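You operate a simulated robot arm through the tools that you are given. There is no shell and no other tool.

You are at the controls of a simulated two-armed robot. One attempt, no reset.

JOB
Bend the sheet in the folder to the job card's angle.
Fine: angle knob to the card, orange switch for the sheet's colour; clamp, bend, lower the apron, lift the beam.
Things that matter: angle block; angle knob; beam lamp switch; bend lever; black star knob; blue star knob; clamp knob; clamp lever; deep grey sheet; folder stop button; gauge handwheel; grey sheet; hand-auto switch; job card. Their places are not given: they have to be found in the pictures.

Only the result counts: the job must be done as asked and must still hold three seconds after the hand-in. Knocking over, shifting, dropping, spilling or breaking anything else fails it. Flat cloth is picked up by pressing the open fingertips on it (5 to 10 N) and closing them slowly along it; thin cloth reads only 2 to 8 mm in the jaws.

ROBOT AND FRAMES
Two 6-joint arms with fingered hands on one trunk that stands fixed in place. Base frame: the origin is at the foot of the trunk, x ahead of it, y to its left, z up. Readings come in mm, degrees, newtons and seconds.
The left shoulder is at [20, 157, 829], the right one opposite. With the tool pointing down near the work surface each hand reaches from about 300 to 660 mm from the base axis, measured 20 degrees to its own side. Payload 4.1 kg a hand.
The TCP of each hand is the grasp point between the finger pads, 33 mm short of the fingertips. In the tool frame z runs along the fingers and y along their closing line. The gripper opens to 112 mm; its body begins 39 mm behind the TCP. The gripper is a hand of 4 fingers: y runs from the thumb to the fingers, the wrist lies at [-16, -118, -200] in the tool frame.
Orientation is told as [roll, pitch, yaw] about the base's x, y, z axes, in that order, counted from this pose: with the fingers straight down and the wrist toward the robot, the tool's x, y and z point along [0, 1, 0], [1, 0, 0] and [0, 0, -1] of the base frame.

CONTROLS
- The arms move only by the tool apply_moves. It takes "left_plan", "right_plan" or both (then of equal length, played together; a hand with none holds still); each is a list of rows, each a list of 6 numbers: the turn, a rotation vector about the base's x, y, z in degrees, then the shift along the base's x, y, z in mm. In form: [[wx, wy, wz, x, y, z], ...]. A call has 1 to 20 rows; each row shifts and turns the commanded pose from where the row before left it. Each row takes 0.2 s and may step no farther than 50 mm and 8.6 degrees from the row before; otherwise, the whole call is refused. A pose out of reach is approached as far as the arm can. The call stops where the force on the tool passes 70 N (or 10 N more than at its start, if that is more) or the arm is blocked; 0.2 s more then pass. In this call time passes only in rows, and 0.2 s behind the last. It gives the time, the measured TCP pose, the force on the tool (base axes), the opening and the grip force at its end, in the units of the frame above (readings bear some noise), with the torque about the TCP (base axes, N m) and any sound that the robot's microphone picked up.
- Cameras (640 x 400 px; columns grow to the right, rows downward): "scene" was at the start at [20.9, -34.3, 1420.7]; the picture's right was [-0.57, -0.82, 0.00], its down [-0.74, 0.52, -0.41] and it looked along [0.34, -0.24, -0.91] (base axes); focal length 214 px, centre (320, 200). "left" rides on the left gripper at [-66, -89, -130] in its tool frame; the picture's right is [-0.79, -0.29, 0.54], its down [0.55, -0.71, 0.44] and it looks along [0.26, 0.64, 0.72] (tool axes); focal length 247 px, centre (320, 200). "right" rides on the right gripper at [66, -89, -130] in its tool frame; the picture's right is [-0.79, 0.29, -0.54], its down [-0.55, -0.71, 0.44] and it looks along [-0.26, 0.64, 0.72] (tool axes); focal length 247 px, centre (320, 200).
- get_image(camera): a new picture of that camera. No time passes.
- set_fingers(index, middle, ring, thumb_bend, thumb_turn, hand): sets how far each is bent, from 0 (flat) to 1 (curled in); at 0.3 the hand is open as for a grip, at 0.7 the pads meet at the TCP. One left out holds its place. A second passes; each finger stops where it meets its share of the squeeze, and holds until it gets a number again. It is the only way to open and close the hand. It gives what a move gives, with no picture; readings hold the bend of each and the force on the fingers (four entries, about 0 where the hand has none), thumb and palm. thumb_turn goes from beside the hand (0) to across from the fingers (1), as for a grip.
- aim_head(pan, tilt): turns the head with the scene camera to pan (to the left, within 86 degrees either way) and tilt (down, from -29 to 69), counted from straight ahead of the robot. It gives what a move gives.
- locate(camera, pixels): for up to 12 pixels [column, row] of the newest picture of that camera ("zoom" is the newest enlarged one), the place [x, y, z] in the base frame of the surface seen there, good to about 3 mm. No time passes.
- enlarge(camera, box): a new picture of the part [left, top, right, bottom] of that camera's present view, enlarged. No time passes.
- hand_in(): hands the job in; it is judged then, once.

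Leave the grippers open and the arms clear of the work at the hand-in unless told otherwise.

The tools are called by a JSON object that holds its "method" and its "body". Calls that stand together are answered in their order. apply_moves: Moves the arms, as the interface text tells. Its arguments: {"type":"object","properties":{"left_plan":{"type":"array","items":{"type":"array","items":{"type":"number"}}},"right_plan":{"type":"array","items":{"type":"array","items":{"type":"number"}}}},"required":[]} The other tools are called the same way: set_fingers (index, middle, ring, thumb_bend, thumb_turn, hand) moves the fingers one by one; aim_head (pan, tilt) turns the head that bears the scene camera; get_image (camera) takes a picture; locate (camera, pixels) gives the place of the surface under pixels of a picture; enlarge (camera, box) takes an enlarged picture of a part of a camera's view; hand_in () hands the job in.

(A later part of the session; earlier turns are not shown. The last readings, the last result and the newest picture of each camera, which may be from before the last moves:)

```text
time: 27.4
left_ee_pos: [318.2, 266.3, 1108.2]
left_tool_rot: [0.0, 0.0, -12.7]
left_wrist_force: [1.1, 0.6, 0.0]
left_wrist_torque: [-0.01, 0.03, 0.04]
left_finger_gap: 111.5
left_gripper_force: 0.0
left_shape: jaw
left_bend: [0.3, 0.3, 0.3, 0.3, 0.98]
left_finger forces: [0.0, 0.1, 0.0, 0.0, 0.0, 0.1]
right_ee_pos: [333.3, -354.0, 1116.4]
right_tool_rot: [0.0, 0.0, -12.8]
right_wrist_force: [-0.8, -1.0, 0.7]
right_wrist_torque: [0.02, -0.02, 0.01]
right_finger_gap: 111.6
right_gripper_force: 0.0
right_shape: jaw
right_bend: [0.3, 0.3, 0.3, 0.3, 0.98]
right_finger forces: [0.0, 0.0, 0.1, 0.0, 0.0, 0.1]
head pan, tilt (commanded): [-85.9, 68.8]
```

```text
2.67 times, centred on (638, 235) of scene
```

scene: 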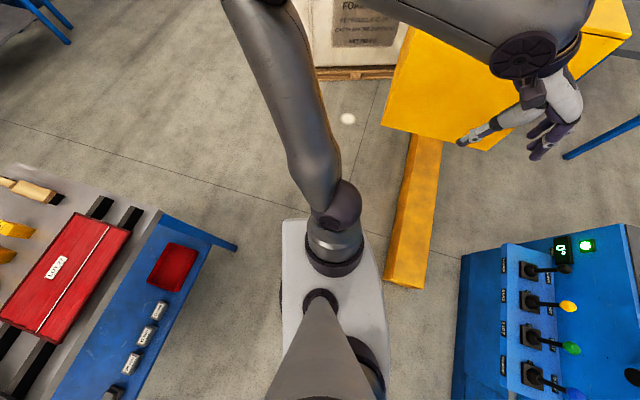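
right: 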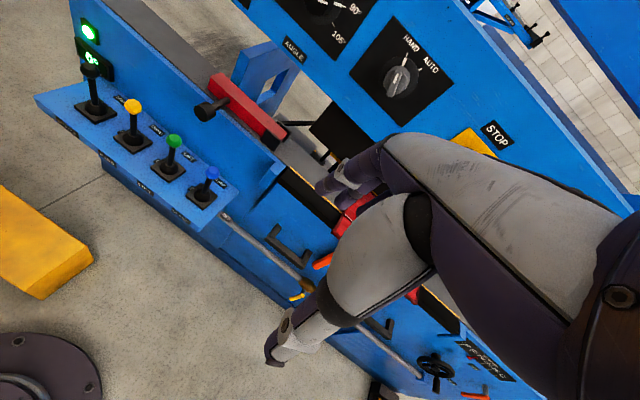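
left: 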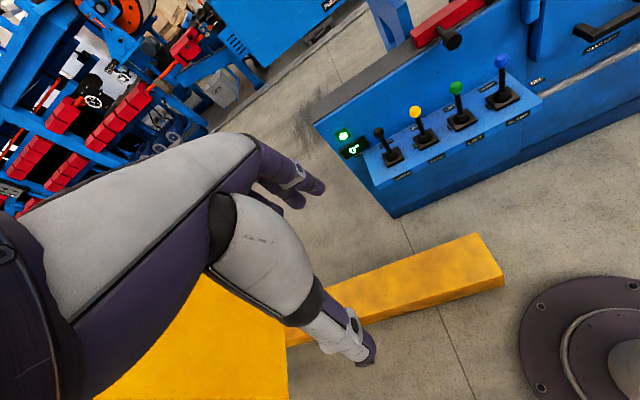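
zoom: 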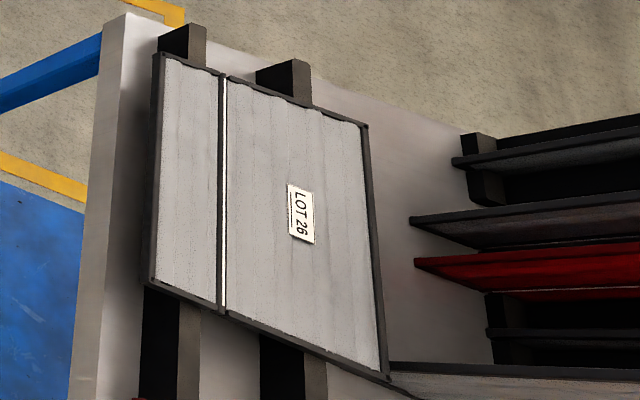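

The card reads GAUGE 150 mm, ANGLE 30°. The sheet in the folder is red, so the orange switch goes to +6°, and the angle knob must go from 90° to 30°. Now I look closely at the levers, the display and the gauge.

{"method": "aim_head", "body": {"pan": -30, "tilt": 45}}

{"method": "get_image", "body": {"camera": "scene"}}

{"method": "enlarge", "body": {"camera": "scene", "box": [180, 180, 340, 280]}}

{"method": "get_image", "body": {"camera": "right"}}

{"method": "enlarge", "body": {"camera": "right", "box": [40, 0, 260, 220]}}

{"method": "get_image", "body": {"camera": "left"}}

{"method": "enlarge", "body": {"camera": "left", "box": [320, 30, 560, 200]}}

```text
time: 28.6
left_ee_pos: [319.4, 267.8, 1108.7]
left_tool_rot: [0.0, 0.0, -12.9]
left_wrist_force: [-0.8, 0.0, 0.9]
left_wrist_torque: [0.06, -0.01, -0.02]
left_finger_gap: 111.7
left_gripper_force: 0.0
left_shape: jaw
left_bend: [0.3, 0.3, 0.3, 0.3, 0.98]
left_finger forces: [0.0, 0.0, 0.0, 0.0, 0.0, 0.1]
right_ee_pos: [334.4, -352.7, 1115.6]
right_tool_rot: [0.0, 0.1, -12.8]
right_wrist_force: [0.1, -0.3, -0.7]
right_wrist_torque: [0.04, 0.02, -0.02]
right_finger_gap: 111.6
right_gripper_force: 0.0
right_shape: jaw
right_bend: [0.3, 0.3, 0.3, 0.3, 0.98]
right_finger forces: [0.0, 0.1, 0.0, 0.0, 0.0, 0.0]
head pan, tilt (commanded): [-30.0, 45.0]
```

```text
taken
```

scene: 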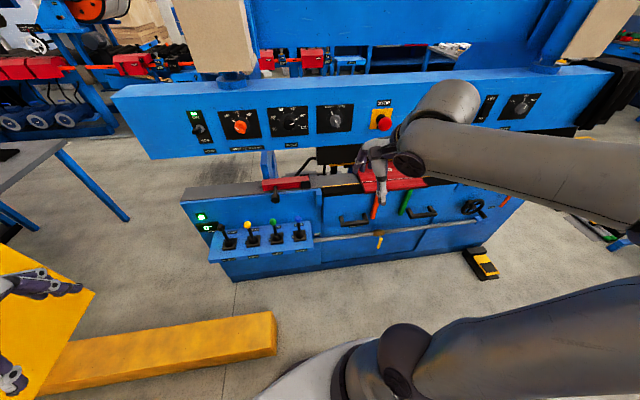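

```text
4.00 times, centred on (260, 230) of scene
```

zoom: 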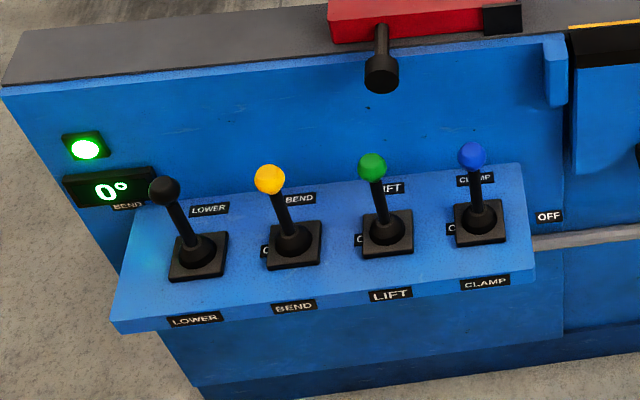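

```text
taken
```

right: 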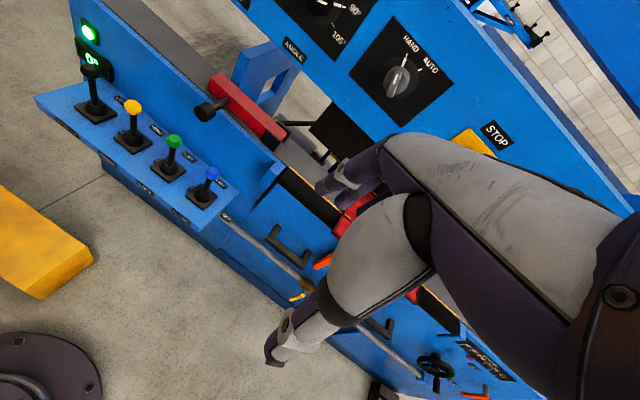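

```text
1.82 times, centred on (150, 110) of right
```

zoom: 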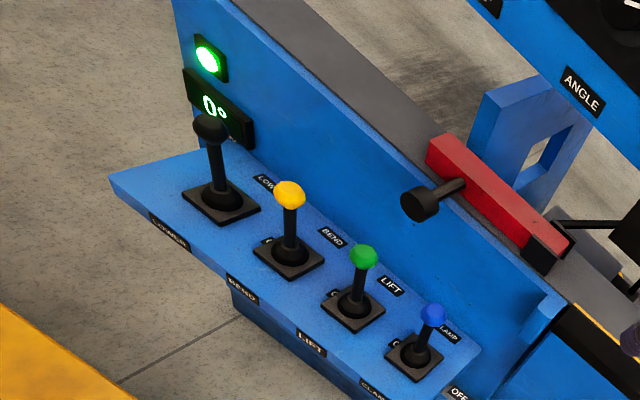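

```text
taken
```

left: 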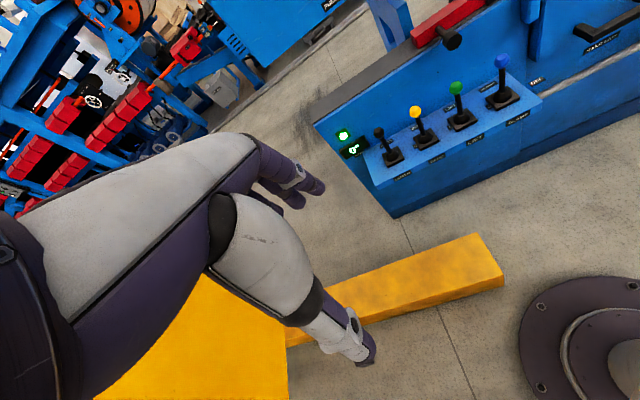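

```text
2.35 times, centred on (440, 115) of left
```

zoom: 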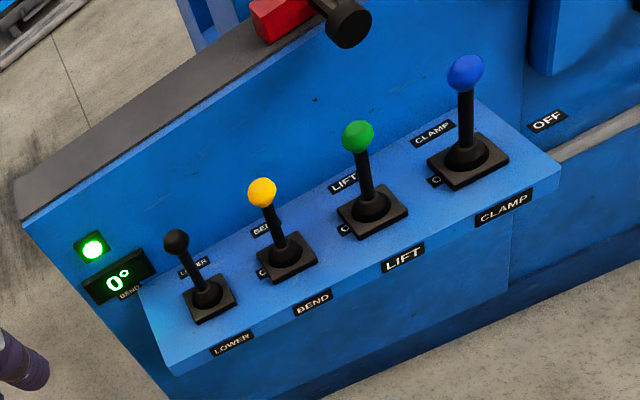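

I'll measure the lever balls and bases in an enlarged scene view.

{"method": "enlarge", "body": {"camera": "scene", "box": [180, 180, 340, 280]}}

{"method": "locate", "body": {"camera": "zoom", "pixels": [[163, 190], [269, 178], [372, 166], [472, 156], [197, 257], [293, 245], [387, 233], [479, 222], [227, 236], [321, 224], [413, 212], [504, 203]]}}

{"method": "locate", "body": {"camera": "zoom", "pixels": [[195, 320], [293, 306], [391, 295], [486, 283], [548, 216], [209, 209], [299, 198], [120, 330], [535, 275], [136, 226], [380, 78], [85, 147]]}}

```text
4.00 times, centred on (260, 230) of scene
```

zoom: 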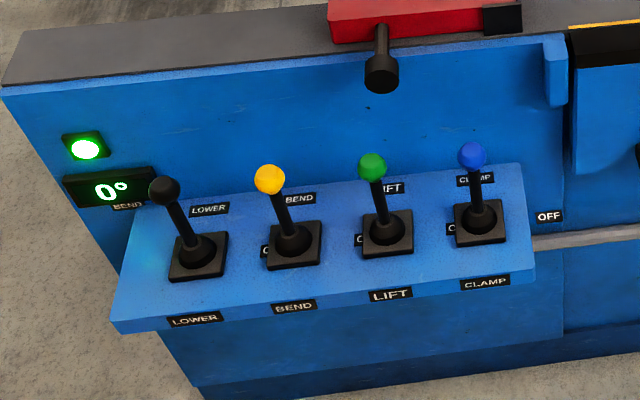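

```text
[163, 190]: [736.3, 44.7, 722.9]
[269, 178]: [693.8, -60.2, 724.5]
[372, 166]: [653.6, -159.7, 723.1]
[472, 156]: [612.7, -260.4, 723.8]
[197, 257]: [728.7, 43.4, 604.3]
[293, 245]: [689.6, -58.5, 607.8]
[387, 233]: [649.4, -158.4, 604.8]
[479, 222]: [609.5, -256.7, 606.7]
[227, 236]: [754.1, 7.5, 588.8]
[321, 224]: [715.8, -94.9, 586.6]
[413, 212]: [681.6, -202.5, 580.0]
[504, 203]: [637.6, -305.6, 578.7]
```

```text
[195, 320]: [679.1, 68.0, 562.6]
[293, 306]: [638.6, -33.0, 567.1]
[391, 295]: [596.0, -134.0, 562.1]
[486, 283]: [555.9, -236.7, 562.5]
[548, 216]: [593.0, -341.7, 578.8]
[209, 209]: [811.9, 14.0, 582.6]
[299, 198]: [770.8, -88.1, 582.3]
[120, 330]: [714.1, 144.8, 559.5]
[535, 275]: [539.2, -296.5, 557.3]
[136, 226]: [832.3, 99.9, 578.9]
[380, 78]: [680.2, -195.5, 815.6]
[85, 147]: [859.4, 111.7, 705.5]
```

Levers are all upright with OFF labels level with them and the function label behind, so pushing a lever away from me works it. Now I measure the panel plane and knobs closely.

{"method": "enlarge", "body": {"camera": "scene", "box": [180, 90, 310, 170]}}

{"method": "locate", "body": {"camera": "zoom", "pixels": [[190, 110], [350, 90], [385, 210], [230, 240], [430, 85], [625, 70], [630, 190], [455, 220], [60, 150], [330, 280], [60, 270], [600, 245]]}}

{"method": "get_image", "body": {"camera": "right"}}

{"method": "enlarge", "body": {"camera": "right", "box": [260, 0, 500, 150]}}

```text
4.92 times, centred on (245, 130) of scene
```

zoom: 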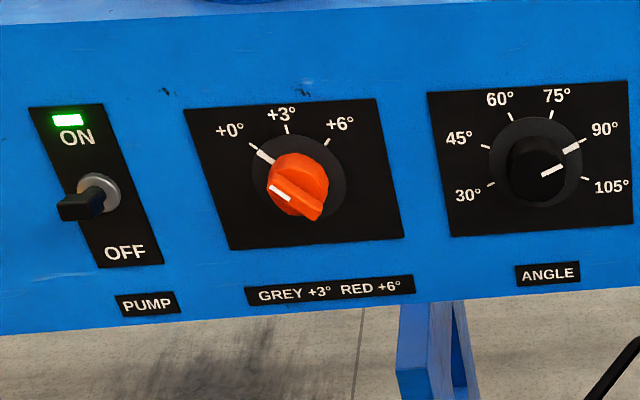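

```text
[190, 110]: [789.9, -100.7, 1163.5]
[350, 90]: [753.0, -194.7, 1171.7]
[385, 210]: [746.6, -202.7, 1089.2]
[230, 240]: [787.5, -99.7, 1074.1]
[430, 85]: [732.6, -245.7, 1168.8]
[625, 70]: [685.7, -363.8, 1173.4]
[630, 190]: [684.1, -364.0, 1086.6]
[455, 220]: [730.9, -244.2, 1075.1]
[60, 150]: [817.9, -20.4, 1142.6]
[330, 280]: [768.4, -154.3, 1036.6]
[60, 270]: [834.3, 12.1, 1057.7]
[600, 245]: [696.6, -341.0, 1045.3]
```

```text
taken
```

right: 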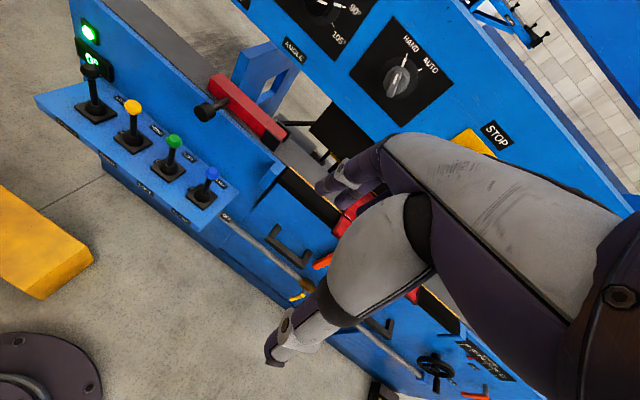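

```text
2.67 times, centred on (380, 75) of right
```

zoom: 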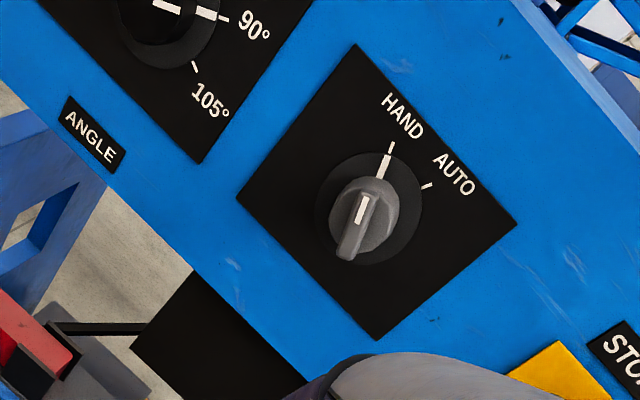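

Panel plane is vertical, facing direction a = (0.929, −0.371, 0) away from me; knob scale steps are 45°. Orange must turn +90° clockwise (+0→+6), the angle knob 180° counter-clockwise (90→30). I'll turn the right hand to point its fingers horizontally at the panel, staying well away from it.

{"method": "apply_moves", "body": {"right_plan": [[0, 0, -4.5, 0, 0, 0], [0, 0, -4.47, 0, 0, 0], [-3.036, -7.601, 0, 0, 0, 0], [-3.036, -7.601, 0, 0, 0, 0], [-3.036, -7.601, 0, 0, 0, 0], [-3.036, -7.601, 0, 0, 0, 0], [-3.036, -7.601, 0, 0, 0, 0], [-3.036, -7.601, 0, 0, 0, 0], [-3.036, -7.601, 0, 0, 0, 0], [-3.036, -7.601, 0, 0, 0, 0], [-3.036, -7.601, 0, 0, 0, 0], [-3.036, -7.601, 0, 0, 0, 0], [-3.036, -7.601, 0, 0, 0, 0]]}}

{"method": "get_image", "body": {"camera": "scene"}}

{"method": "get_image", "body": {"camera": "right"}}

```text
time: 31.4
left_ee_pos: [318.7, 267.3, 1107.1]
left_tool_rot: [0.0, 0.0, -12.8]
left_wrist_force: [-0.4, 0.1, 0.6]
left_wrist_torque: [0.04, -0.03, -0.04]
left_finger_gap: 111.7
left_gripper_force: 0.2
left_shape: jaw
left_bend: [0.3, 0.3, 0.3, 0.3, 0.98]
left_finger forces: [0.0, 0.0, 0.0, 0.0, 0.0, 0.0]
right_ee_pos: [399.6, -238.3, 1319.8]
right_tool_rot: [42.2, -89.2, -64.9]
right_wrist_force: [-0.6, 0.9, -0.3]
right_wrist_torque: [0.0, 0.05, 0.03]
right_finger_gap: 111.9
right_gripper_force: 0.0
right_shape: jaw
right_bend: [0.3, 0.3, 0.3, 0.3, 0.98]
right_finger forces: [0.1, 0.0, 0.0, 0.0, 0.0, 0.0]
right hand out of reach, approached as far as the arm can: row 5, 6, 7, 8, 9, 10, 11, 12, 13
head pan, tilt (commanded): [-30.0, 45.0]
```

```text
taken
```

scene: 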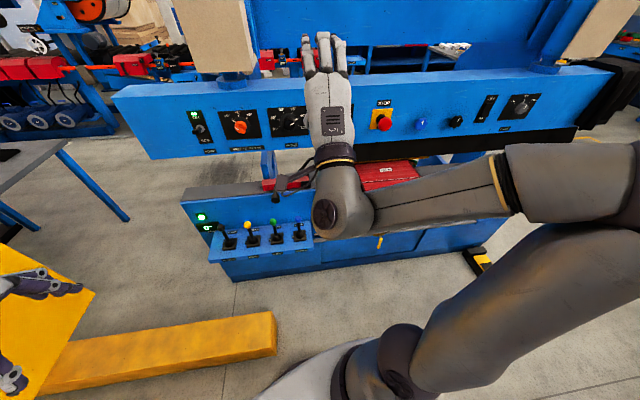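

```text
taken
```

right: 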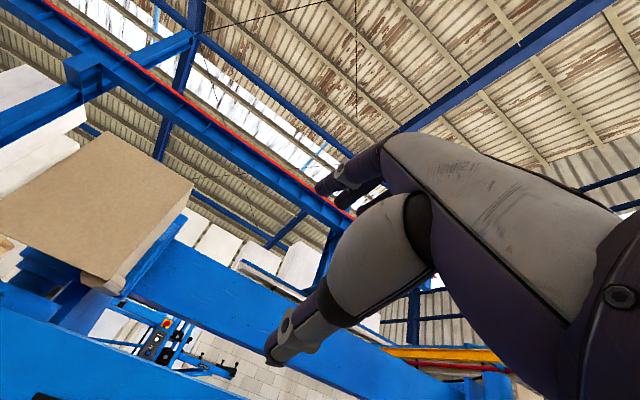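

The pose was too close to the shoulder, so the arm couldn't reach it exactly (hand now at 400, −238, 1320). I'll move the command forward toward the panel in modest steps, still about 200 mm clear.

{"method": "apply_moves", "body": {"right_plan": [[0, 0, 0, 37, -15, 0], [0, 0, 0, 37, -15, 0], [0, 0, 0, 37, -15, 0]]}}

{"method": "get_image", "body": {"camera": "scene"}}

```text
time: 32.2
left_ee_pos: [317.9, 267.4, 1107.6]
left_tool_rot: [-0.1, 0.1, -12.8]
left_wrist_force: [-1.2, -0.2, 0.0]
left_wrist_torque: [0.0, -0.01, -0.01]
left_finger_gap: 111.8
left_gripper_force: 0.1
left_shape: jaw
left_bend: [0.3, 0.3, 0.3, 0.3, 0.98]
left_finger forces: [0.1, 0.0, 0.0, 0.0, 0.1, 0.1]
right_ee_pos: [495.8, -219.4, 1343.4]
right_tool_rot: [36.6, -89.3, -59.2]
right_wrist_force: [-0.1, -0.3, 1.2]
right_wrist_torque: [0.01, 0.03, 0.0]
right_finger_gap: 112.0
right_gripper_force: 0.1
right_shape: jaw
right_bend: [0.3, 0.3, 0.3, 0.3, 0.98]
right_finger forces: [0.0, 0.0, 0.0, 0.0, 0.0, 0.0]
right hand out of reach, approached as far as the arm can: row 1, 2, 3
head pan, tilt (commanded): [-30.0, 45.0]
```

```text
taken
```

scene: 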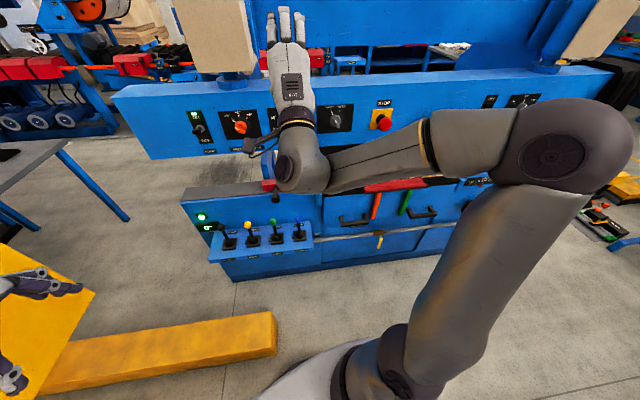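

Still out of reach at the near side. The wrist point needs to be farther out; I'll move the command toward in front of the orange switch (about 210 mm clear of the panel).

{"method": "apply_moves", "body": {"right_plan": [[0, 0, 0, 16.4, 42.7, 0], [0, 0, 0, 16.4, 42.7, 0], [0, 0, 0, 16.4, 42.7, 0], [0, 0, 0, 16.4, 42.7, 0], [0, 0, 0, 16.4, 42.7, 0], [0, 0, 0, 16.4, 42.7, 0], [0, 0, 0, 16.4, 42.7, 0]]}}

{"method": "get_image", "body": {"camera": "scene"}}

{"method": "get_image", "body": {"camera": "right"}}

```text
time: 33.8
left_ee_pos: [318.7, 267.7, 1108.6]
left_tool_rot: [0.1, 0.0, -12.9]
left_wrist_force: [-0.3, 0.3, -0.5]
left_wrist_torque: [0.04, 0.0, -0.01]
left_finger_gap: 111.4
left_gripper_force: 0.0
left_shape: jaw
left_bend: [0.3, 0.3, 0.3, 0.3, 0.98]
left_finger forces: [0.1, 0.1, 0.0, 0.0, 0.0, 0.1]
right_ee_pos: [610.9, 79.1, 1343.4]
right_tool_rot: [128.4, -89.9, -150.3]
right_wrist_force: [-0.3, -1.0, -0.2]
right_wrist_torque: [0.01, 0.08, 0.03]
right_finger_gap: 111.7
right_gripper_force: 0.1
right_shape: jaw
right_bend: [0.3, 0.3, 0.3, 0.3, 0.98]
right_finger forces: [0.0, 0.0, 0.2, 0.0, 0.0, 0.1]
head pan, tilt (commanded): [-30.0, 45.0]
```

```text
taken
```

scene: 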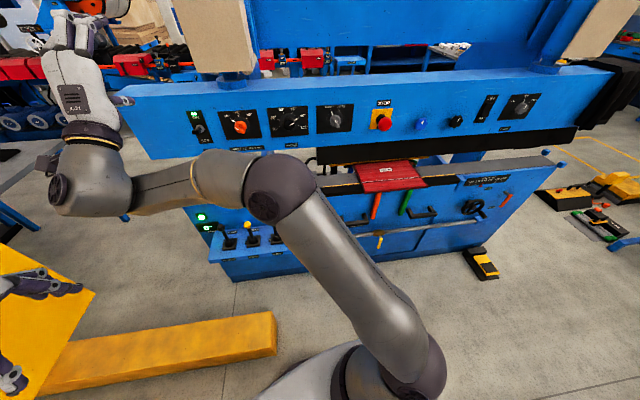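

```text
taken
```

right: 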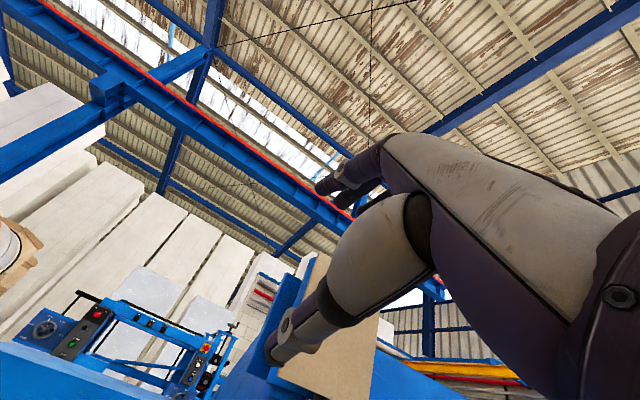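

The hand is now exactly at the commanded orientation (611, 79, 1343), level with z along a. I'll bring it down and right to in front of the orange switch, keeping ~200 mm off the panel.

{"method": "apply_moves", "body": {"right_plan": [[0, 0, 0, -6.8, -26.5, -36], [0, 0, 0, -6.8, -26.5, -36], [0, 0, 0, -6.8, -26.5, -36], [0, 0, 0, -6.8, -26.5, -36], [0, 0, 0, -6.8, -26.5, -36], [0, 0, 0, -6.8, -26.5, -36]]}}

{"method": "get_image", "body": {"camera": "scene"}}

{"method": "get_image", "body": {"camera": "right"}}

```text
time: 35.2
left_ee_pos: [317.9, 267.1, 1108.6]
left_tool_rot: [0.0, 0.0, -12.8]
left_wrist_force: [0.3, 0.4, 0.6]
left_wrist_torque: [-0.03, -0.02, -0.04]
left_finger_gap: 111.7
left_gripper_force: 0.0
left_shape: jaw
left_bend: [0.3, 0.3, 0.3, 0.3, 0.98]
left_finger forces: [0.0, 0.0, 0.0, 0.1, 0.1, 0.0]
right_ee_pos: [598.8, -82.7, 1154.4]
right_tool_rot: [-38.1, -90.0, 16.5]
right_wrist_force: [-0.6, 0.3, -0.6]
right_wrist_torque: [0.02, 0.0, -0.02]
right_finger_gap: 111.7
right_gripper_force: 0.1
right_shape: jaw
right_bend: [0.3, 0.3, 0.3, 0.3, 0.98]
right_finger forces: [0.0, 0.0, 0.0, 0.0, 0.1, 0.0]
right hand out of reach, approached as far as the arm can: row 5, 6
head pan, tilt (commanded): [-30.0, 45.0]
```

```text
taken
```

scene: 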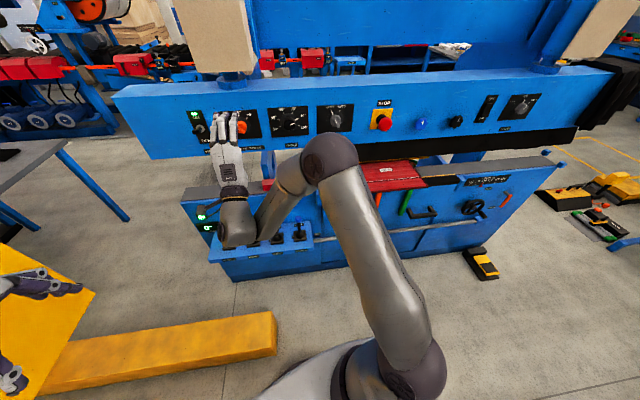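

```text
taken
```

right: 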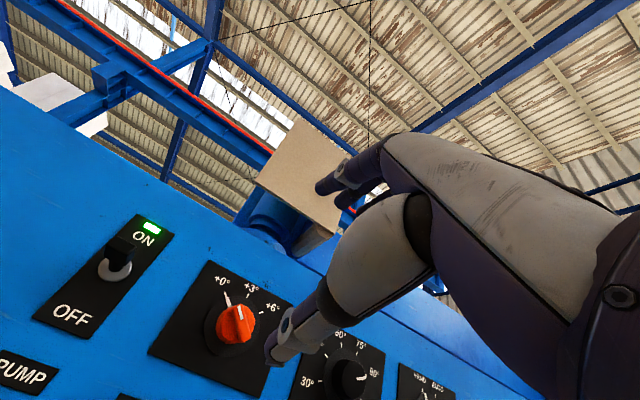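

The switch marks are clear in the right camera: the orange points to +0°. I'll advance to about 98 mm from the panel, centred on the orange knob (≈769, −149, 1126).

{"method": "apply_moves", "body": {"right_plan": [[0, 0, 0, 27, -10, -9], [0, 0, 0, 26, -10, -10], [0, 0, 0, 26, -10, -9]]}}

{"method": "get_image", "body": {"camera": "scene"}}

{"method": "get_image", "body": {"camera": "right"}}

{"method": "enlarge", "body": {"camera": "scene", "box": [180, 80, 310, 170]}}

```text
time: 36.0
left_ee_pos: [318.6, 266.9, 1108.4]
left_tool_rot: [0.0, 0.1, -12.8]
left_wrist_force: [0.1, -0.5, -0.4]
left_wrist_torque: [0.01, 0.0, 0.0]
left_finger_gap: 111.5
left_gripper_force: 0.1
left_shape: jaw
left_bend: [0.3, 0.3, 0.3, 0.3, 0.98]
left_finger forces: [0.0, 0.1, 0.1, 0.1, 0.0, 0.0]
right_ee_pos: [673.6, -100.4, 1129.8]
right_tool_rot: [44.6, -89.1, -67.2]
right_wrist_force: [-0.2, -0.4, 0.5]
right_wrist_torque: [-0.01, -0.01, -0.02]
right_finger_gap: 111.7
right_gripper_force: 0.0
right_shape: jaw
right_bend: [0.3, 0.3, 0.3, 0.3, 0.98]
right_finger forces: [0.0, 0.0, 0.1, 0.0, 0.1, 0.0]
right hand out of reach, approached as far as the arm can: row 3
head pan, tilt (commanded): [-30.0, 45.0]
```

```text
taken
```

scene: 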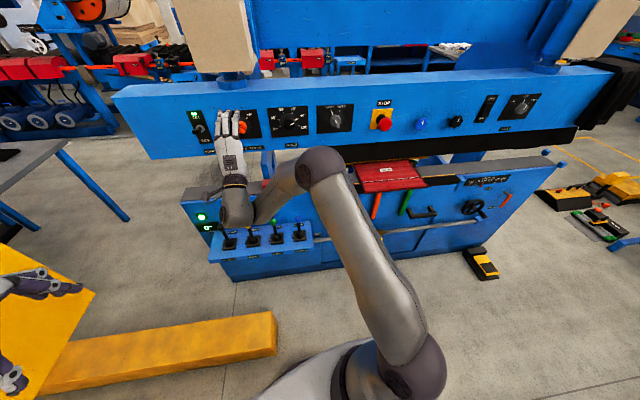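

```text
taken
```

right: 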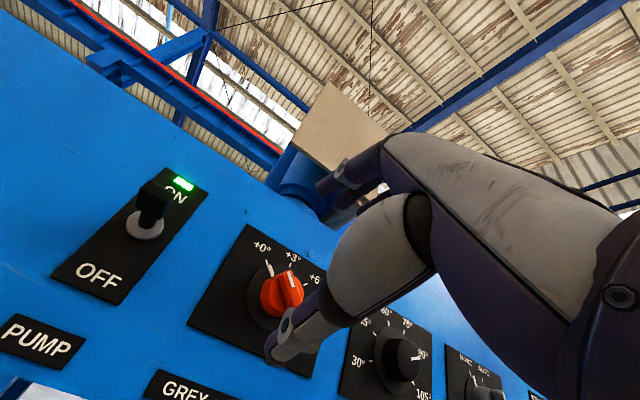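

```text
4.44 times, centred on (245, 125) of scene
```

zoom: 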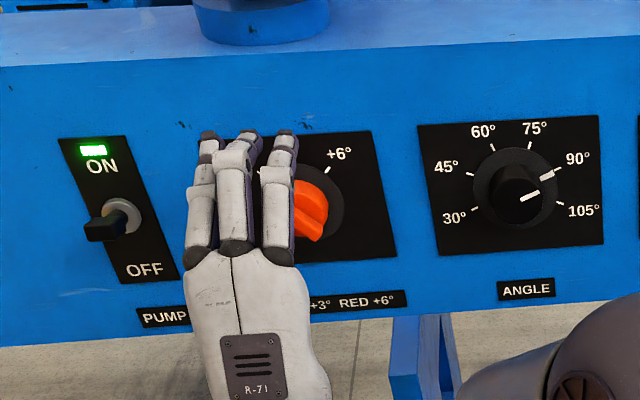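

The right arm can't comfortably hold this outward-facing posture here. The left arm, which naturally points right-forward, suits this panel better. I'll park the right hand back to tool-down at its right side.

{"method": "apply_moves", "body": {"right_plan": [[0, 0, 0, -40, 10, 20], [0, 0, 0, -40, 10, 20], [0, 0, 0, -15, -25, 35], [0, 0, 0, -15, -25, 35], [0, 0, 0, -15, -25, 35], [0, 0, 0, -15, -25, 35], [0, 0, 0, -15, -25, 35], [0, 0, 0, -30, -5, -5], [0, 0, 0, -30, -5, -5], [0, 0, 0, -30, -5, -5], [0, 0, 0, -30, -5, -5]]}}

{"method": "get_image", "body": {"camera": "scene"}}

```text
time: 38.4
left_ee_pos: [319.4, 267.0, 1108.1]
left_tool_rot: [0.0, 0.0, -12.8]
left_wrist_force: [1.0, 0.5, 0.0]
left_wrist_torque: [0.0, 0.0, -0.01]
left_finger_gap: 111.7
left_gripper_force: 0.1
left_shape: jaw
left_bend: [0.3, 0.3, 0.3, 0.3, 0.98]
left_finger forces: [0.0, 0.1, 0.0, 0.1, 0.0, 0.0]
right_ee_pos: [400.3, -225.0, 1323.0]
right_tool_rot: [-88.2, -90.0, 66.4]
right_wrist_force: [0.0, -0.1, 0.4]
right_wrist_torque: [-0.02, -0.03, -0.04]
right_finger_gap: 111.7
right_gripper_force: 0.0
right_shape: jaw
right_bend: [0.3, 0.3, 0.3, 0.3, 0.98]
right_finger forces: [0.1, 0.0, 0.1, 0.0, 0.1, 0.0]
head pan, tilt (commanded): [-30.0, 45.0]
```

```text
taken
```

scene: 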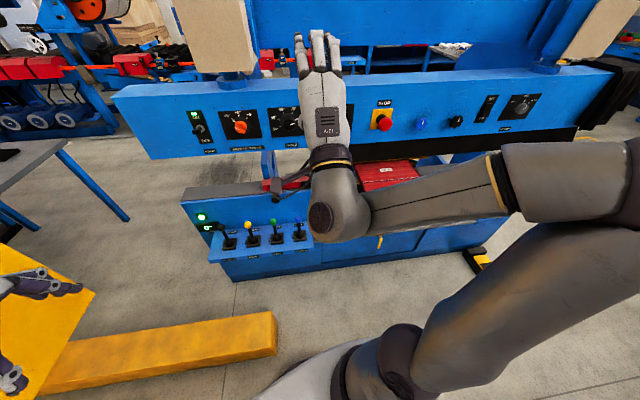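

Retreat worked. Now I turn the right hand back to point down while moving to its right side.

{"method": "apply_moves", "body": {"right_plan": [[3.036, 7.601, 0, -3, -14, -16], [3.036, 7.601, 0, -3, -14, -16], [3.036, 7.601, 0, -3, -14, -16], [3.036, 7.601, 0, -3, -14, -16], [3.036, 7.601, 0, -3, -14, -16], [3.036, 7.601, 0, -3, -14, -16], [3.036, 7.601, 0, -3, -14, -16], [3.036, 7.601, 0, -3, -14, -16], [3.036, 7.601, 0, -3, -14, -16], [3.036, 7.601, 0, -3, -14, -16], [3.036, 7.601, 0, -3, -14, -16]]}}

{"method": "get_image", "body": {"camera": "scene"}}

```text
time: 40.8
left_ee_pos: [318.1, 266.6, 1108.2]
left_tool_rot: [0.0, 0.1, -12.8]
left_wrist_force: [-0.7, 0.3, -0.2]
left_wrist_torque: [0.06, -0.05, 0.02]
left_finger_gap: 111.7
left_gripper_force: 0.0
left_shape: jaw
left_bend: [0.3, 0.3, 0.3, 0.3, 0.98]
left_finger forces: [0.0, 0.0, 0.0, 0.1, 0.1, 0.1]
right_ee_pos: [369.4, -379.9, 1154.1]
right_tool_rot: [0.0, 0.2, -21.8]
right_wrist_force: [-0.3, 0.3, -0.2]
right_wrist_torque: [-0.02, -0.03, -0.02]
right_finger_gap: 111.8
right_gripper_force: 0.1
right_shape: jaw
right_bend: [0.3, 0.3, 0.3, 0.3, 0.98]
right_finger forces: [0.0, 0.0, 0.0, 0.0, 0.0, 0.1]
right hand out of reach, approached as far as the arm can: row 1
head pan, tilt (commanded): [-30.0, 45.0]
```

```text
taken
```

scene: 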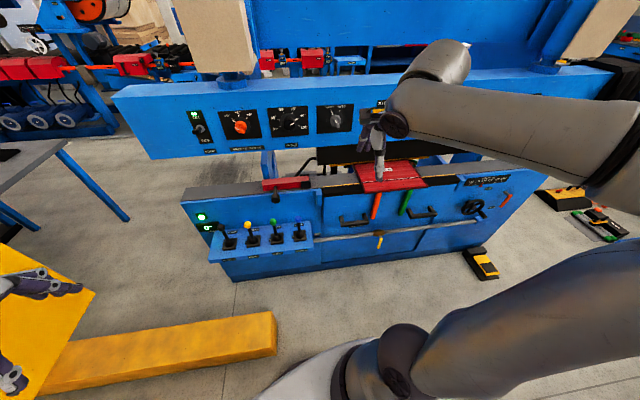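

Right hand parked pointing down. Now I rotate the left hand to point horizontally at the panel while moving it forward-right to about (620, −30, 1200), ~180 mm off the panel.

{"method": "apply_moves", "body": {"left_plan": [[0, 0, -4.5, 23.2, -22.8, 7.1], [0, 0, -4.47, 23.2, -22.8, 7.1], [-3.036, -7.601, 0, 23.2, -22.8, 7.1], [-3.036, -7.601, 0, 23.2, -22.8, 7.1], [-3.036, -7.601, 0, 23.2, -22.8, 7.1], [-3.036, -7.601, 0, 23.2, -22.8, 7.1], [-3.036, -7.601, 0, 23.2, -22.8, 7.1], [-3.036, -7.601, 0, 23.2, -22.8, 7.1], [-3.036, -7.601, 0, 23.2, -22.8, 7.1], [-3.036, -7.601, 0, 23.2, -22.8, 7.1], [-3.036, -7.601, 0, 23.2, -22.8, 7.1], [-3.036, -7.601, 0, 23.2, -22.8, 7.1], [-3.036, -7.601, 0, 23.2, -22.8, 7.1]]}}

{"method": "get_image", "body": {"camera": "scene"}}

{"method": "get_image", "body": {"camera": "left"}}

```text
time: 43.6
left_ee_pos: [509.5, -164.1, 1314.4]
left_tool_rot: [-18.1, -83.4, -0.5]
left_wrist_force: [-0.1, 0.6, 0.3]
left_wrist_torque: [0.0, 0.02, -0.04]
left_finger_gap: 111.7
left_gripper_force: 0.1
left_shape: jaw
left_bend: [0.3, 0.3, 0.3, 0.3, 0.98]
left_finger forces: [0.0, 0.0, 0.0, 0.1, 0.0, 0.1]
left hand out of reach, approached as far as the arm can: row 5, 6, 7, 8, 9, 10, 11, 12, 13
right_ee_pos: [369.4, -379.7, 1152.6]
right_tool_rot: [0.0, 0.0, -21.8]
right_wrist_force: [-0.8, 0.2, 0.2]
right_wrist_torque: [-0.04, -0.02, 0.01]
right_finger_gap: 111.9
right_gripper_force: 0.0
right_shape: jaw
right_bend: [0.3, 0.3, 0.3, 0.3, 0.98]
right_finger forces: [0.1, 0.0, 0.0, 0.0, 0.0, 0.0]
head pan, tilt (commanded): [-30.0, 45.0]
```

```text
taken
```

scene: 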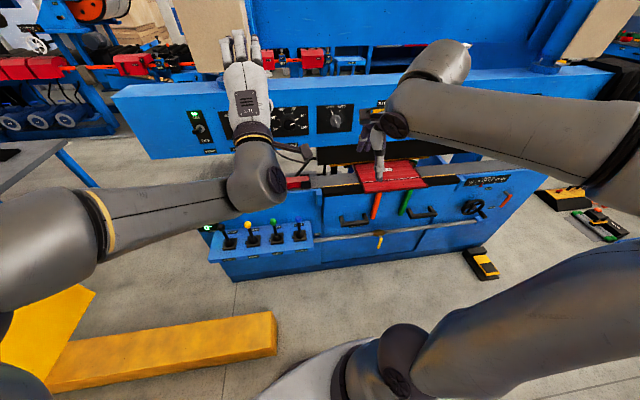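

```text
taken
```

left: 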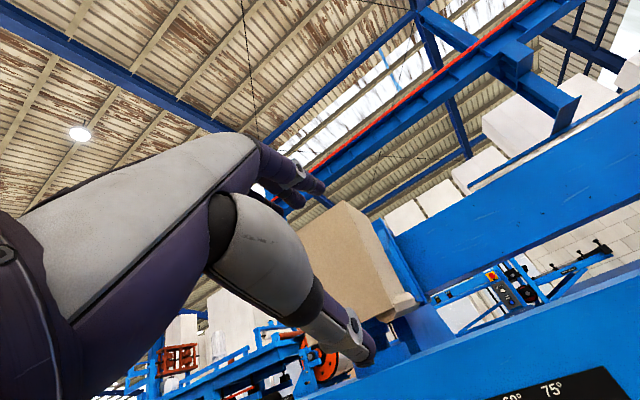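

Same wrist-bend limit with the wrist underneath. Better: have the wrist beside the knob axis (hand rolled 90°). The right arm with its wrist to the right should do that comfortably. First I return the left hand to its parked place.

{"method": "apply_moves", "body": {"left_plan": [[2.8, 7.0, 0, -17.4, 36.7, -15], [2.8, 7.0, 0, -17.4, 36.7, -15], [2.8, 7.0, 0, -17.4, 36.7, -15], [2.8, 7.0, 0, -17.4, 36.7, -15], [2.8, 7.0, 0, -17.4, 36.7, -15], [2.8, 7.0, 0, -17.4, 36.7, -15], [2.8, 7.0, 0, -17.4, 36.7, -15], [2.8, 7.0, 0, -17.4, 36.7, -15], [2.8, 7.0, 0, -17.4, 36.7, -15], [2.8, 7.0, 0, -17.4, 36.7, -15], [2.8, 7.0, 0, -17.4, 36.7, -15]]}}

{"method": "get_image", "body": {"camera": "scene"}}

```text
time: 46.0
left_ee_pos: [318.3, 238.8, 1148.6]
left_tool_rot: [1.4, -1.7, -20.8]
left_wrist_force: [0.4, -1.0, 0.0]
left_wrist_torque: [0.01, -0.01, -0.03]
left_finger_gap: 111.7
left_gripper_force: 0.0
left_shape: jaw
left_bend: [0.3, 0.3, 0.3, 0.3, 0.98]
left_finger forces: [0.0, 0.0, 0.0, 0.0, 0.0, 0.1]
right_ee_pos: [368.8, -378.9, 1152.5]
right_tool_rot: [0.1, 0.0, -21.7]
right_wrist_force: [-0.4, -0.2, 0.5]
right_wrist_torque: [0.0, -0.01, -0.01]
right_finger_gap: 111.7
right_gripper_force: 0.0
right_shape: jaw
right_bend: [0.3, 0.3, 0.3, 0.3, 0.98]
right_finger forces: [0.1, 0.0, 0.1, 0.0, 0.0, 0.0]
head pan, tilt (commanded): [-30.0, 45.0]
```

```text
taken
```

scene: 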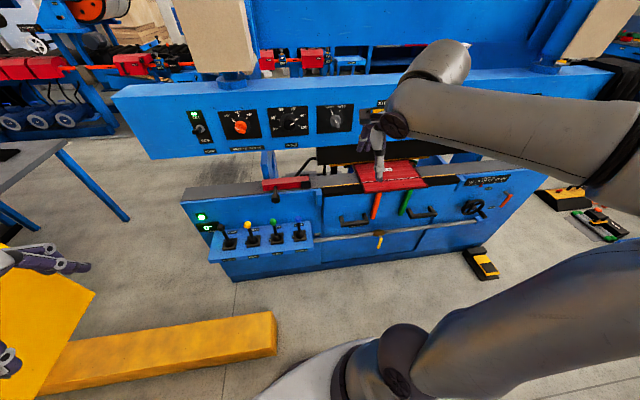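

Left parked. Now the right hand: rotate it 120° about a combined axis so fingers point at the panel with thumb right/fingers left (wrist to the right), moving to about (600, −110, 1140), ~170 mm off the panel.

{"method": "apply_moves", "body": {"right_plan": [[-6.005, -2.577, 4.619, 15.4, 18, -0.8], [-6.005, -2.577, 4.619, 15.4, 18, -0.8], [-6.005, -2.577, 4.619, 15.4, 18, -0.8], [-6.005, -2.577, 4.619, 15.4, 18, -0.8], [-6.005, -2.577, 4.619, 15.4, 18, -0.8], [-6.005, -2.577, 4.619, 15.4, 18, -0.8], [-6.005, -2.577, 4.619, 15.4, 18, -0.8], [-6.005, -2.577, 4.619, 15.4, 18, -0.8], [-6.005, -2.577, 4.619, 15.4, 18, -0.8], [-6.005, -2.577, 4.619, 15.4, 18, -0.8], [-6.005, -2.577, 4.619, 15.4, 18, -0.8], [-6.005, -2.577, 4.619, 15.4, 18, -0.8], [-6.005, -2.577, 4.619, 15.4, 18, -0.8], [-6.005, -2.577, 4.619, 15.4, 18, -0.8], [-6.005, -2.577, 4.619, 15.4, 18, -0.8]]}}

{"method": "get_image", "body": {"camera": "scene"}}

{"method": "get_image", "body": {"camera": "right"}}

```text
time: 49.2
left_ee_pos: [317.6, 236.6, 1149.1]
left_tool_rot: [1.4, -1.8, -20.7]
left_wrist_force: [0.5, 0.2, -0.4]
left_wrist_torque: [0.01, 0.0, 0.0]
left_finger_gap: 111.8
left_gripper_force: 0.0
left_shape: jaw
left_bend: [0.3, 0.3, 0.3, 0.3, 0.98]
left_finger forces: [0.0, 0.0, 0.0, 0.0, 0.1, 0.1]
right_ee_pos: [581.4, -37.6, 1187.2]
right_tool_rot: [-89.4, 0.4, 67.0]
right_wrist_force: [-0.2, -0.9, 0.2]
right_wrist_torque: [-0.02, -0.01, 0.01]
right_finger_gap: 111.8
right_gripper_force: 0.0
right_shape: jaw
right_bend: [0.3, 0.3, 0.3, 0.3, 0.98]
right_finger forces: [0.1, 0.0, 0.0, 0.0, 0.0, 0.0]
right hand out of reach, approached as far as the arm can: row 13, 14, 15
head pan, tilt (commanded): [-30.0, 45.0]
```

```text
taken
```

scene: 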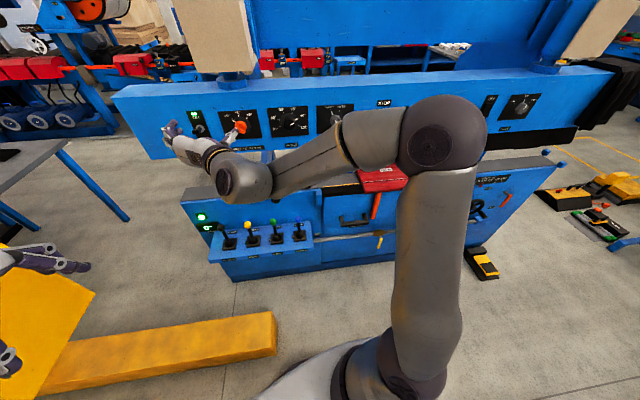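

```text
taken
```

right: 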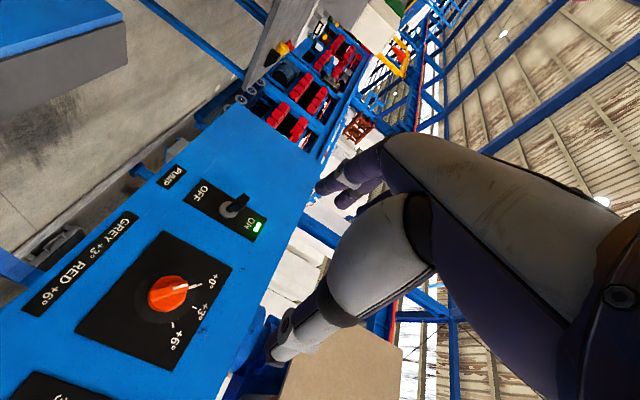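

The hand points at the panel with thumb up-right; nearly the right orientation. Now move to the pre-grasp spot, ~100 mm in front of the orange knob.

{"method": "apply_moves", "body": {"right_plan": [[0, 0, 0, 24, -19, -15], [0, 0, 0, 24, -19, -15], [0, 0, 0, 24, -19, -15], [0, 0, 0, 24, -18, -15]]}}

{"method": "get_image", "body": {"camera": "scene"}}

{"method": "get_image", "body": {"camera": "right"}}

```text
time: 50.2
left_ee_pos: [318.6, 237.2, 1148.2]
left_tool_rot: [1.4, -1.8, -20.7]
left_wrist_force: [-0.4, 1.1, 1.0]
left_wrist_torque: [-0.04, -0.01, 0.01]
left_finger_gap: 112.2
left_gripper_force: 0.1
left_shape: jaw
left_bend: [0.3, 0.3, 0.3, 0.3, 0.98]
left_finger forces: [0.0, 0.1, 0.0, 0.0, 0.1, 0.0]
right_ee_pos: [652.3, -20.9, 1196.1]
right_tool_rot: [-89.4, 0.4, 67.1]
right_wrist_force: [-0.3, 0.4, 0.4]
right_wrist_torque: [-0.01, 0.01, 0.05]
right_finger_gap: 111.7
right_gripper_force: 0.0
right_shape: jaw
right_bend: [0.3, 0.3, 0.3, 0.3, 0.98]
right_finger forces: [0.1, 0.0, 0.1, 0.0, 0.0, 0.0]
right hand out of reach, approached as far as the arm can: row 1, 2, 3, 4
head pan, tilt (commanded): [-30.0, 45.0]
```

```text
taken
```

scene: 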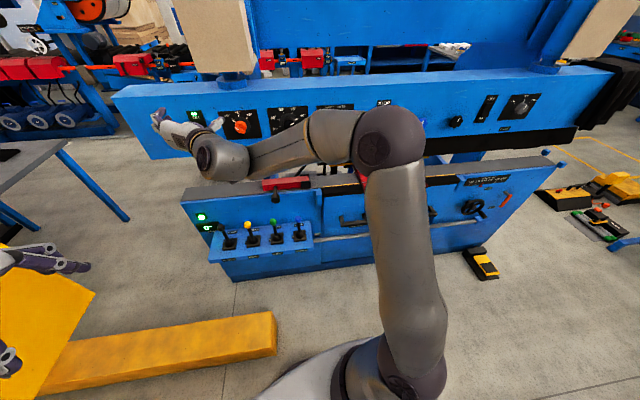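

```text
taken
```

right: 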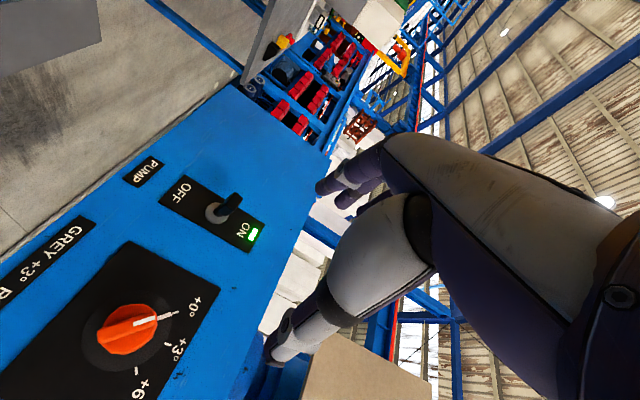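

I can't go right/down in this posture. I'll measure where the arm's elbow and wrist are, to understand the limit.

{"method": "locate", "body": {"camera": "scene", "pixels": [[400, 375], [440, 350], [400, 250], [385, 150], [330, 135], [260, 160], [220, 160], [205, 160], [180, 130], [160, 115], [410, 120], [445, 380]]}}

```text
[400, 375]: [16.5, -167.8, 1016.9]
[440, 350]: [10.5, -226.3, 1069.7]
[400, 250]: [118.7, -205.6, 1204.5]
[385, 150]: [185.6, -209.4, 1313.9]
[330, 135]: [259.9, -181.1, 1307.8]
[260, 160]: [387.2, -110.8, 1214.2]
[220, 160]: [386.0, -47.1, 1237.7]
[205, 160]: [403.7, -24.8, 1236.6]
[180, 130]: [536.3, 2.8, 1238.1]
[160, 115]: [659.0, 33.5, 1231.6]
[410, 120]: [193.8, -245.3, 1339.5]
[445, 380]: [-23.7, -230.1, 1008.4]
```

The limit seems less strict with the wrist lower/left. I'll roll the hand about the panel normal by +119° (thumb to lower-left), staying 157 mm off the panel, and see whether reach improves.

{"method": "apply_moves", "body": {"right_plan": [[7.897, -3.154, 0, 0, 0, 0], [7.897, -3.154, 0, 0, 0, 0], [7.897, -3.154, 0, 0, 0, 0], [7.897, -3.154, 0, 0, 0, 0], [7.897, -3.154, 0, 0, 0, 0], [7.897, -3.154, 0, 0, 0, 0], [7.897, -3.154, 0, 0, 0, 0], [7.897, -3.154, 0, 0, 0, 0], [7.897, -3.154, 0, 0, 0, 0], [7.897, -3.154, 0, 0, 0, 0], [7.897, -3.154, 0, 0, 0, 0], [7.897, -3.154, 0, 0, 0, 0], [7.897, -3.154, 0, 0, 0, 0], [7.897, -3.154, 0, 0, 0, 0]]}}

{"method": "get_image", "body": {"camera": "scene"}}

```text
time: 53.2
left_ee_pos: [318.4, 238.1, 1147.6]
left_tool_rot: [1.5, -1.8, -20.7]
left_wrist_force: [1.5, -0.1, 0.5]
left_wrist_torque: [0.01, -0.01, 0.03]
left_finger_gap: 111.5
left_gripper_force: 0.0
left_shape: jaw
left_bend: [0.3, 0.3, 0.3, 0.3, 0.98]
left_finger forces: [0.0, 0.0, 0.1, 0.0, 0.0, 0.0]
right_ee_pos: [626.1, 48.7, 1240.9]
right_tool_rot: [90.1, -60.7, -111.8]
right_wrist_force: [-0.1, -0.5, 0.6]
right_wrist_torque: [0.04, -0.02, 0.03]
right_finger_gap: 111.7
right_gripper_force: 0.0
right_shape: jaw
right_bend: [0.3, 0.3, 0.3, 0.3, 0.98]
right_finger forces: [0.0, 0.0, 0.0, 0.0, 0.0, 0.0]
right hand out of reach, approached as far as the arm can: row 1, 2, 3, 4, 5
head pan, tilt (commanded): [-30.0, 45.0]
```

```text
taken
```

scene: 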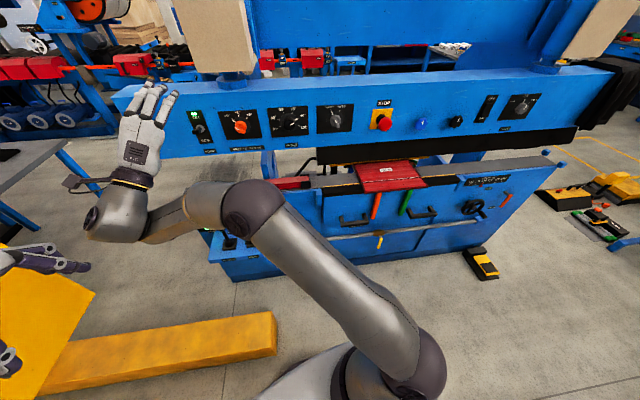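

Now roll ≈ +29° and within reach. Try moving to the pre-grasp spot in front of the orange knob again.

{"method": "apply_moves", "body": {"right_plan": [[0, 0, 0, 10.4, -32.4, -23], [0, 0, 0, 10.4, -32.4, -23], [0, 0, 0, 10.4, -32.4, -23], [0, 0, 0, 10.4, -32.4, -23], [0, 0, 0, 10.4, -32.4, -23]]}}

{"method": "get_image", "body": {"camera": "scene"}}

{"method": "get_image", "body": {"camera": "right"}}

```text
time: 54.4
left_ee_pos: [319.5, 238.1, 1148.8]
left_tool_rot: [1.4, -1.8, -20.7]
left_wrist_force: [-0.9, -0.2, -0.8]
left_wrist_torque: [-0.01, -0.01, 0.01]
left_finger_gap: 111.5
left_gripper_force: 0.0
left_shape: jaw
left_bend: [0.3, 0.3, 0.3, 0.3, 0.98]
left_finger forces: [0.0, 0.0, 0.0, 0.0, 0.0, 0.0]
right_ee_pos: [679.2, -112.3, 1125.6]
right_tool_rot: [90.1, -60.9, -111.7]
right_wrist_force: [0.2, 0.2, 0.5]
right_wrist_torque: [0.02, -0.03, -0.02]
right_finger_gap: 112.0
right_gripper_force: 0.1
right_shape: jaw
right_bend: [0.3, 0.3, 0.3, 0.3, 0.98]
right_finger forces: [0.0, 0.0, 0.0, 0.0, 0.0, 0.0]
head pan, tilt (commanded): [-30.0, 45.0]
```

```text
taken
```

scene: 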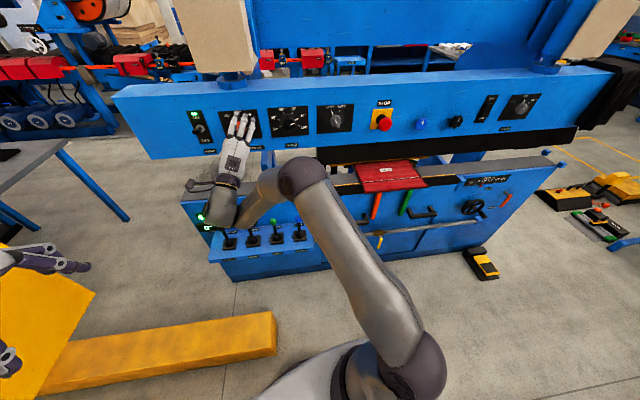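

```text
taken
```

right: 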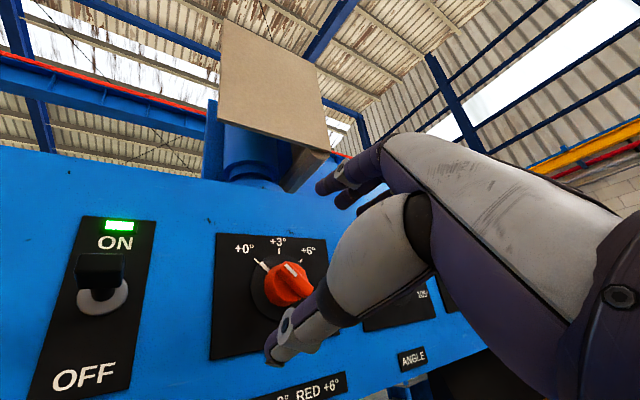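

Within reach now. I'll measure the orange knob precisely from the right camera.

{"method": "enlarge", "body": {"camera": "right", "box": [200, 220, 340, 370]}}

{"method": "enlarge", "body": {"camera": "scene", "box": [180, 90, 310, 170]}}

```text
2.67 times, centred on (270, 295) of right
```

zoom: 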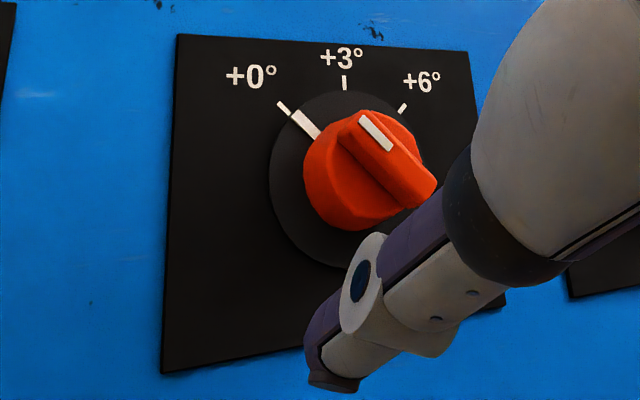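

```text
4.92 times, centred on (245, 130) of scene
```

zoom: 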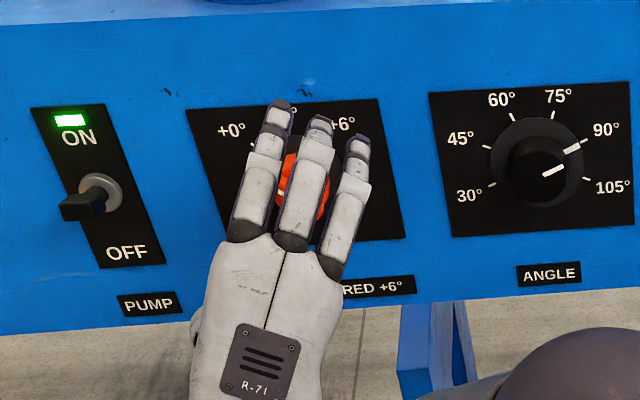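

Now locate points on the knob in the right-camera enlargement.

{"method": "enlarge", "body": {"camera": "right", "box": [200, 220, 340, 370]}}

{"method": "locate", "body": {"camera": "zoom", "pixels": [[276, 175], [343, 96], [338, 262], [180, 40], [468, 55], [163, 368], [375, 132], [415, 190], [320, 190], [355, 222], [410, 140], [344, 82]]}}

```text
2.67 times, centred on (270, 295) of right
```

zoom: 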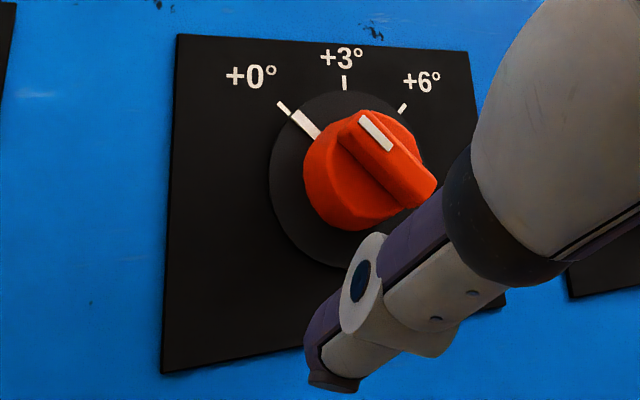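

```text
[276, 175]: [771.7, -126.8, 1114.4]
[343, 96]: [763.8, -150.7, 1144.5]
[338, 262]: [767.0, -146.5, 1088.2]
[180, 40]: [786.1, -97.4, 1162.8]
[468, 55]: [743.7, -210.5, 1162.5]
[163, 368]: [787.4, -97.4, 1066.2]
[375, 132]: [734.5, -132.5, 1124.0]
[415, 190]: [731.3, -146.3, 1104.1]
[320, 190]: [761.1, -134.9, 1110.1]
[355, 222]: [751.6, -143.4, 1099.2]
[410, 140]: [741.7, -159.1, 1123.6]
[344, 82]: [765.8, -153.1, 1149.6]
```

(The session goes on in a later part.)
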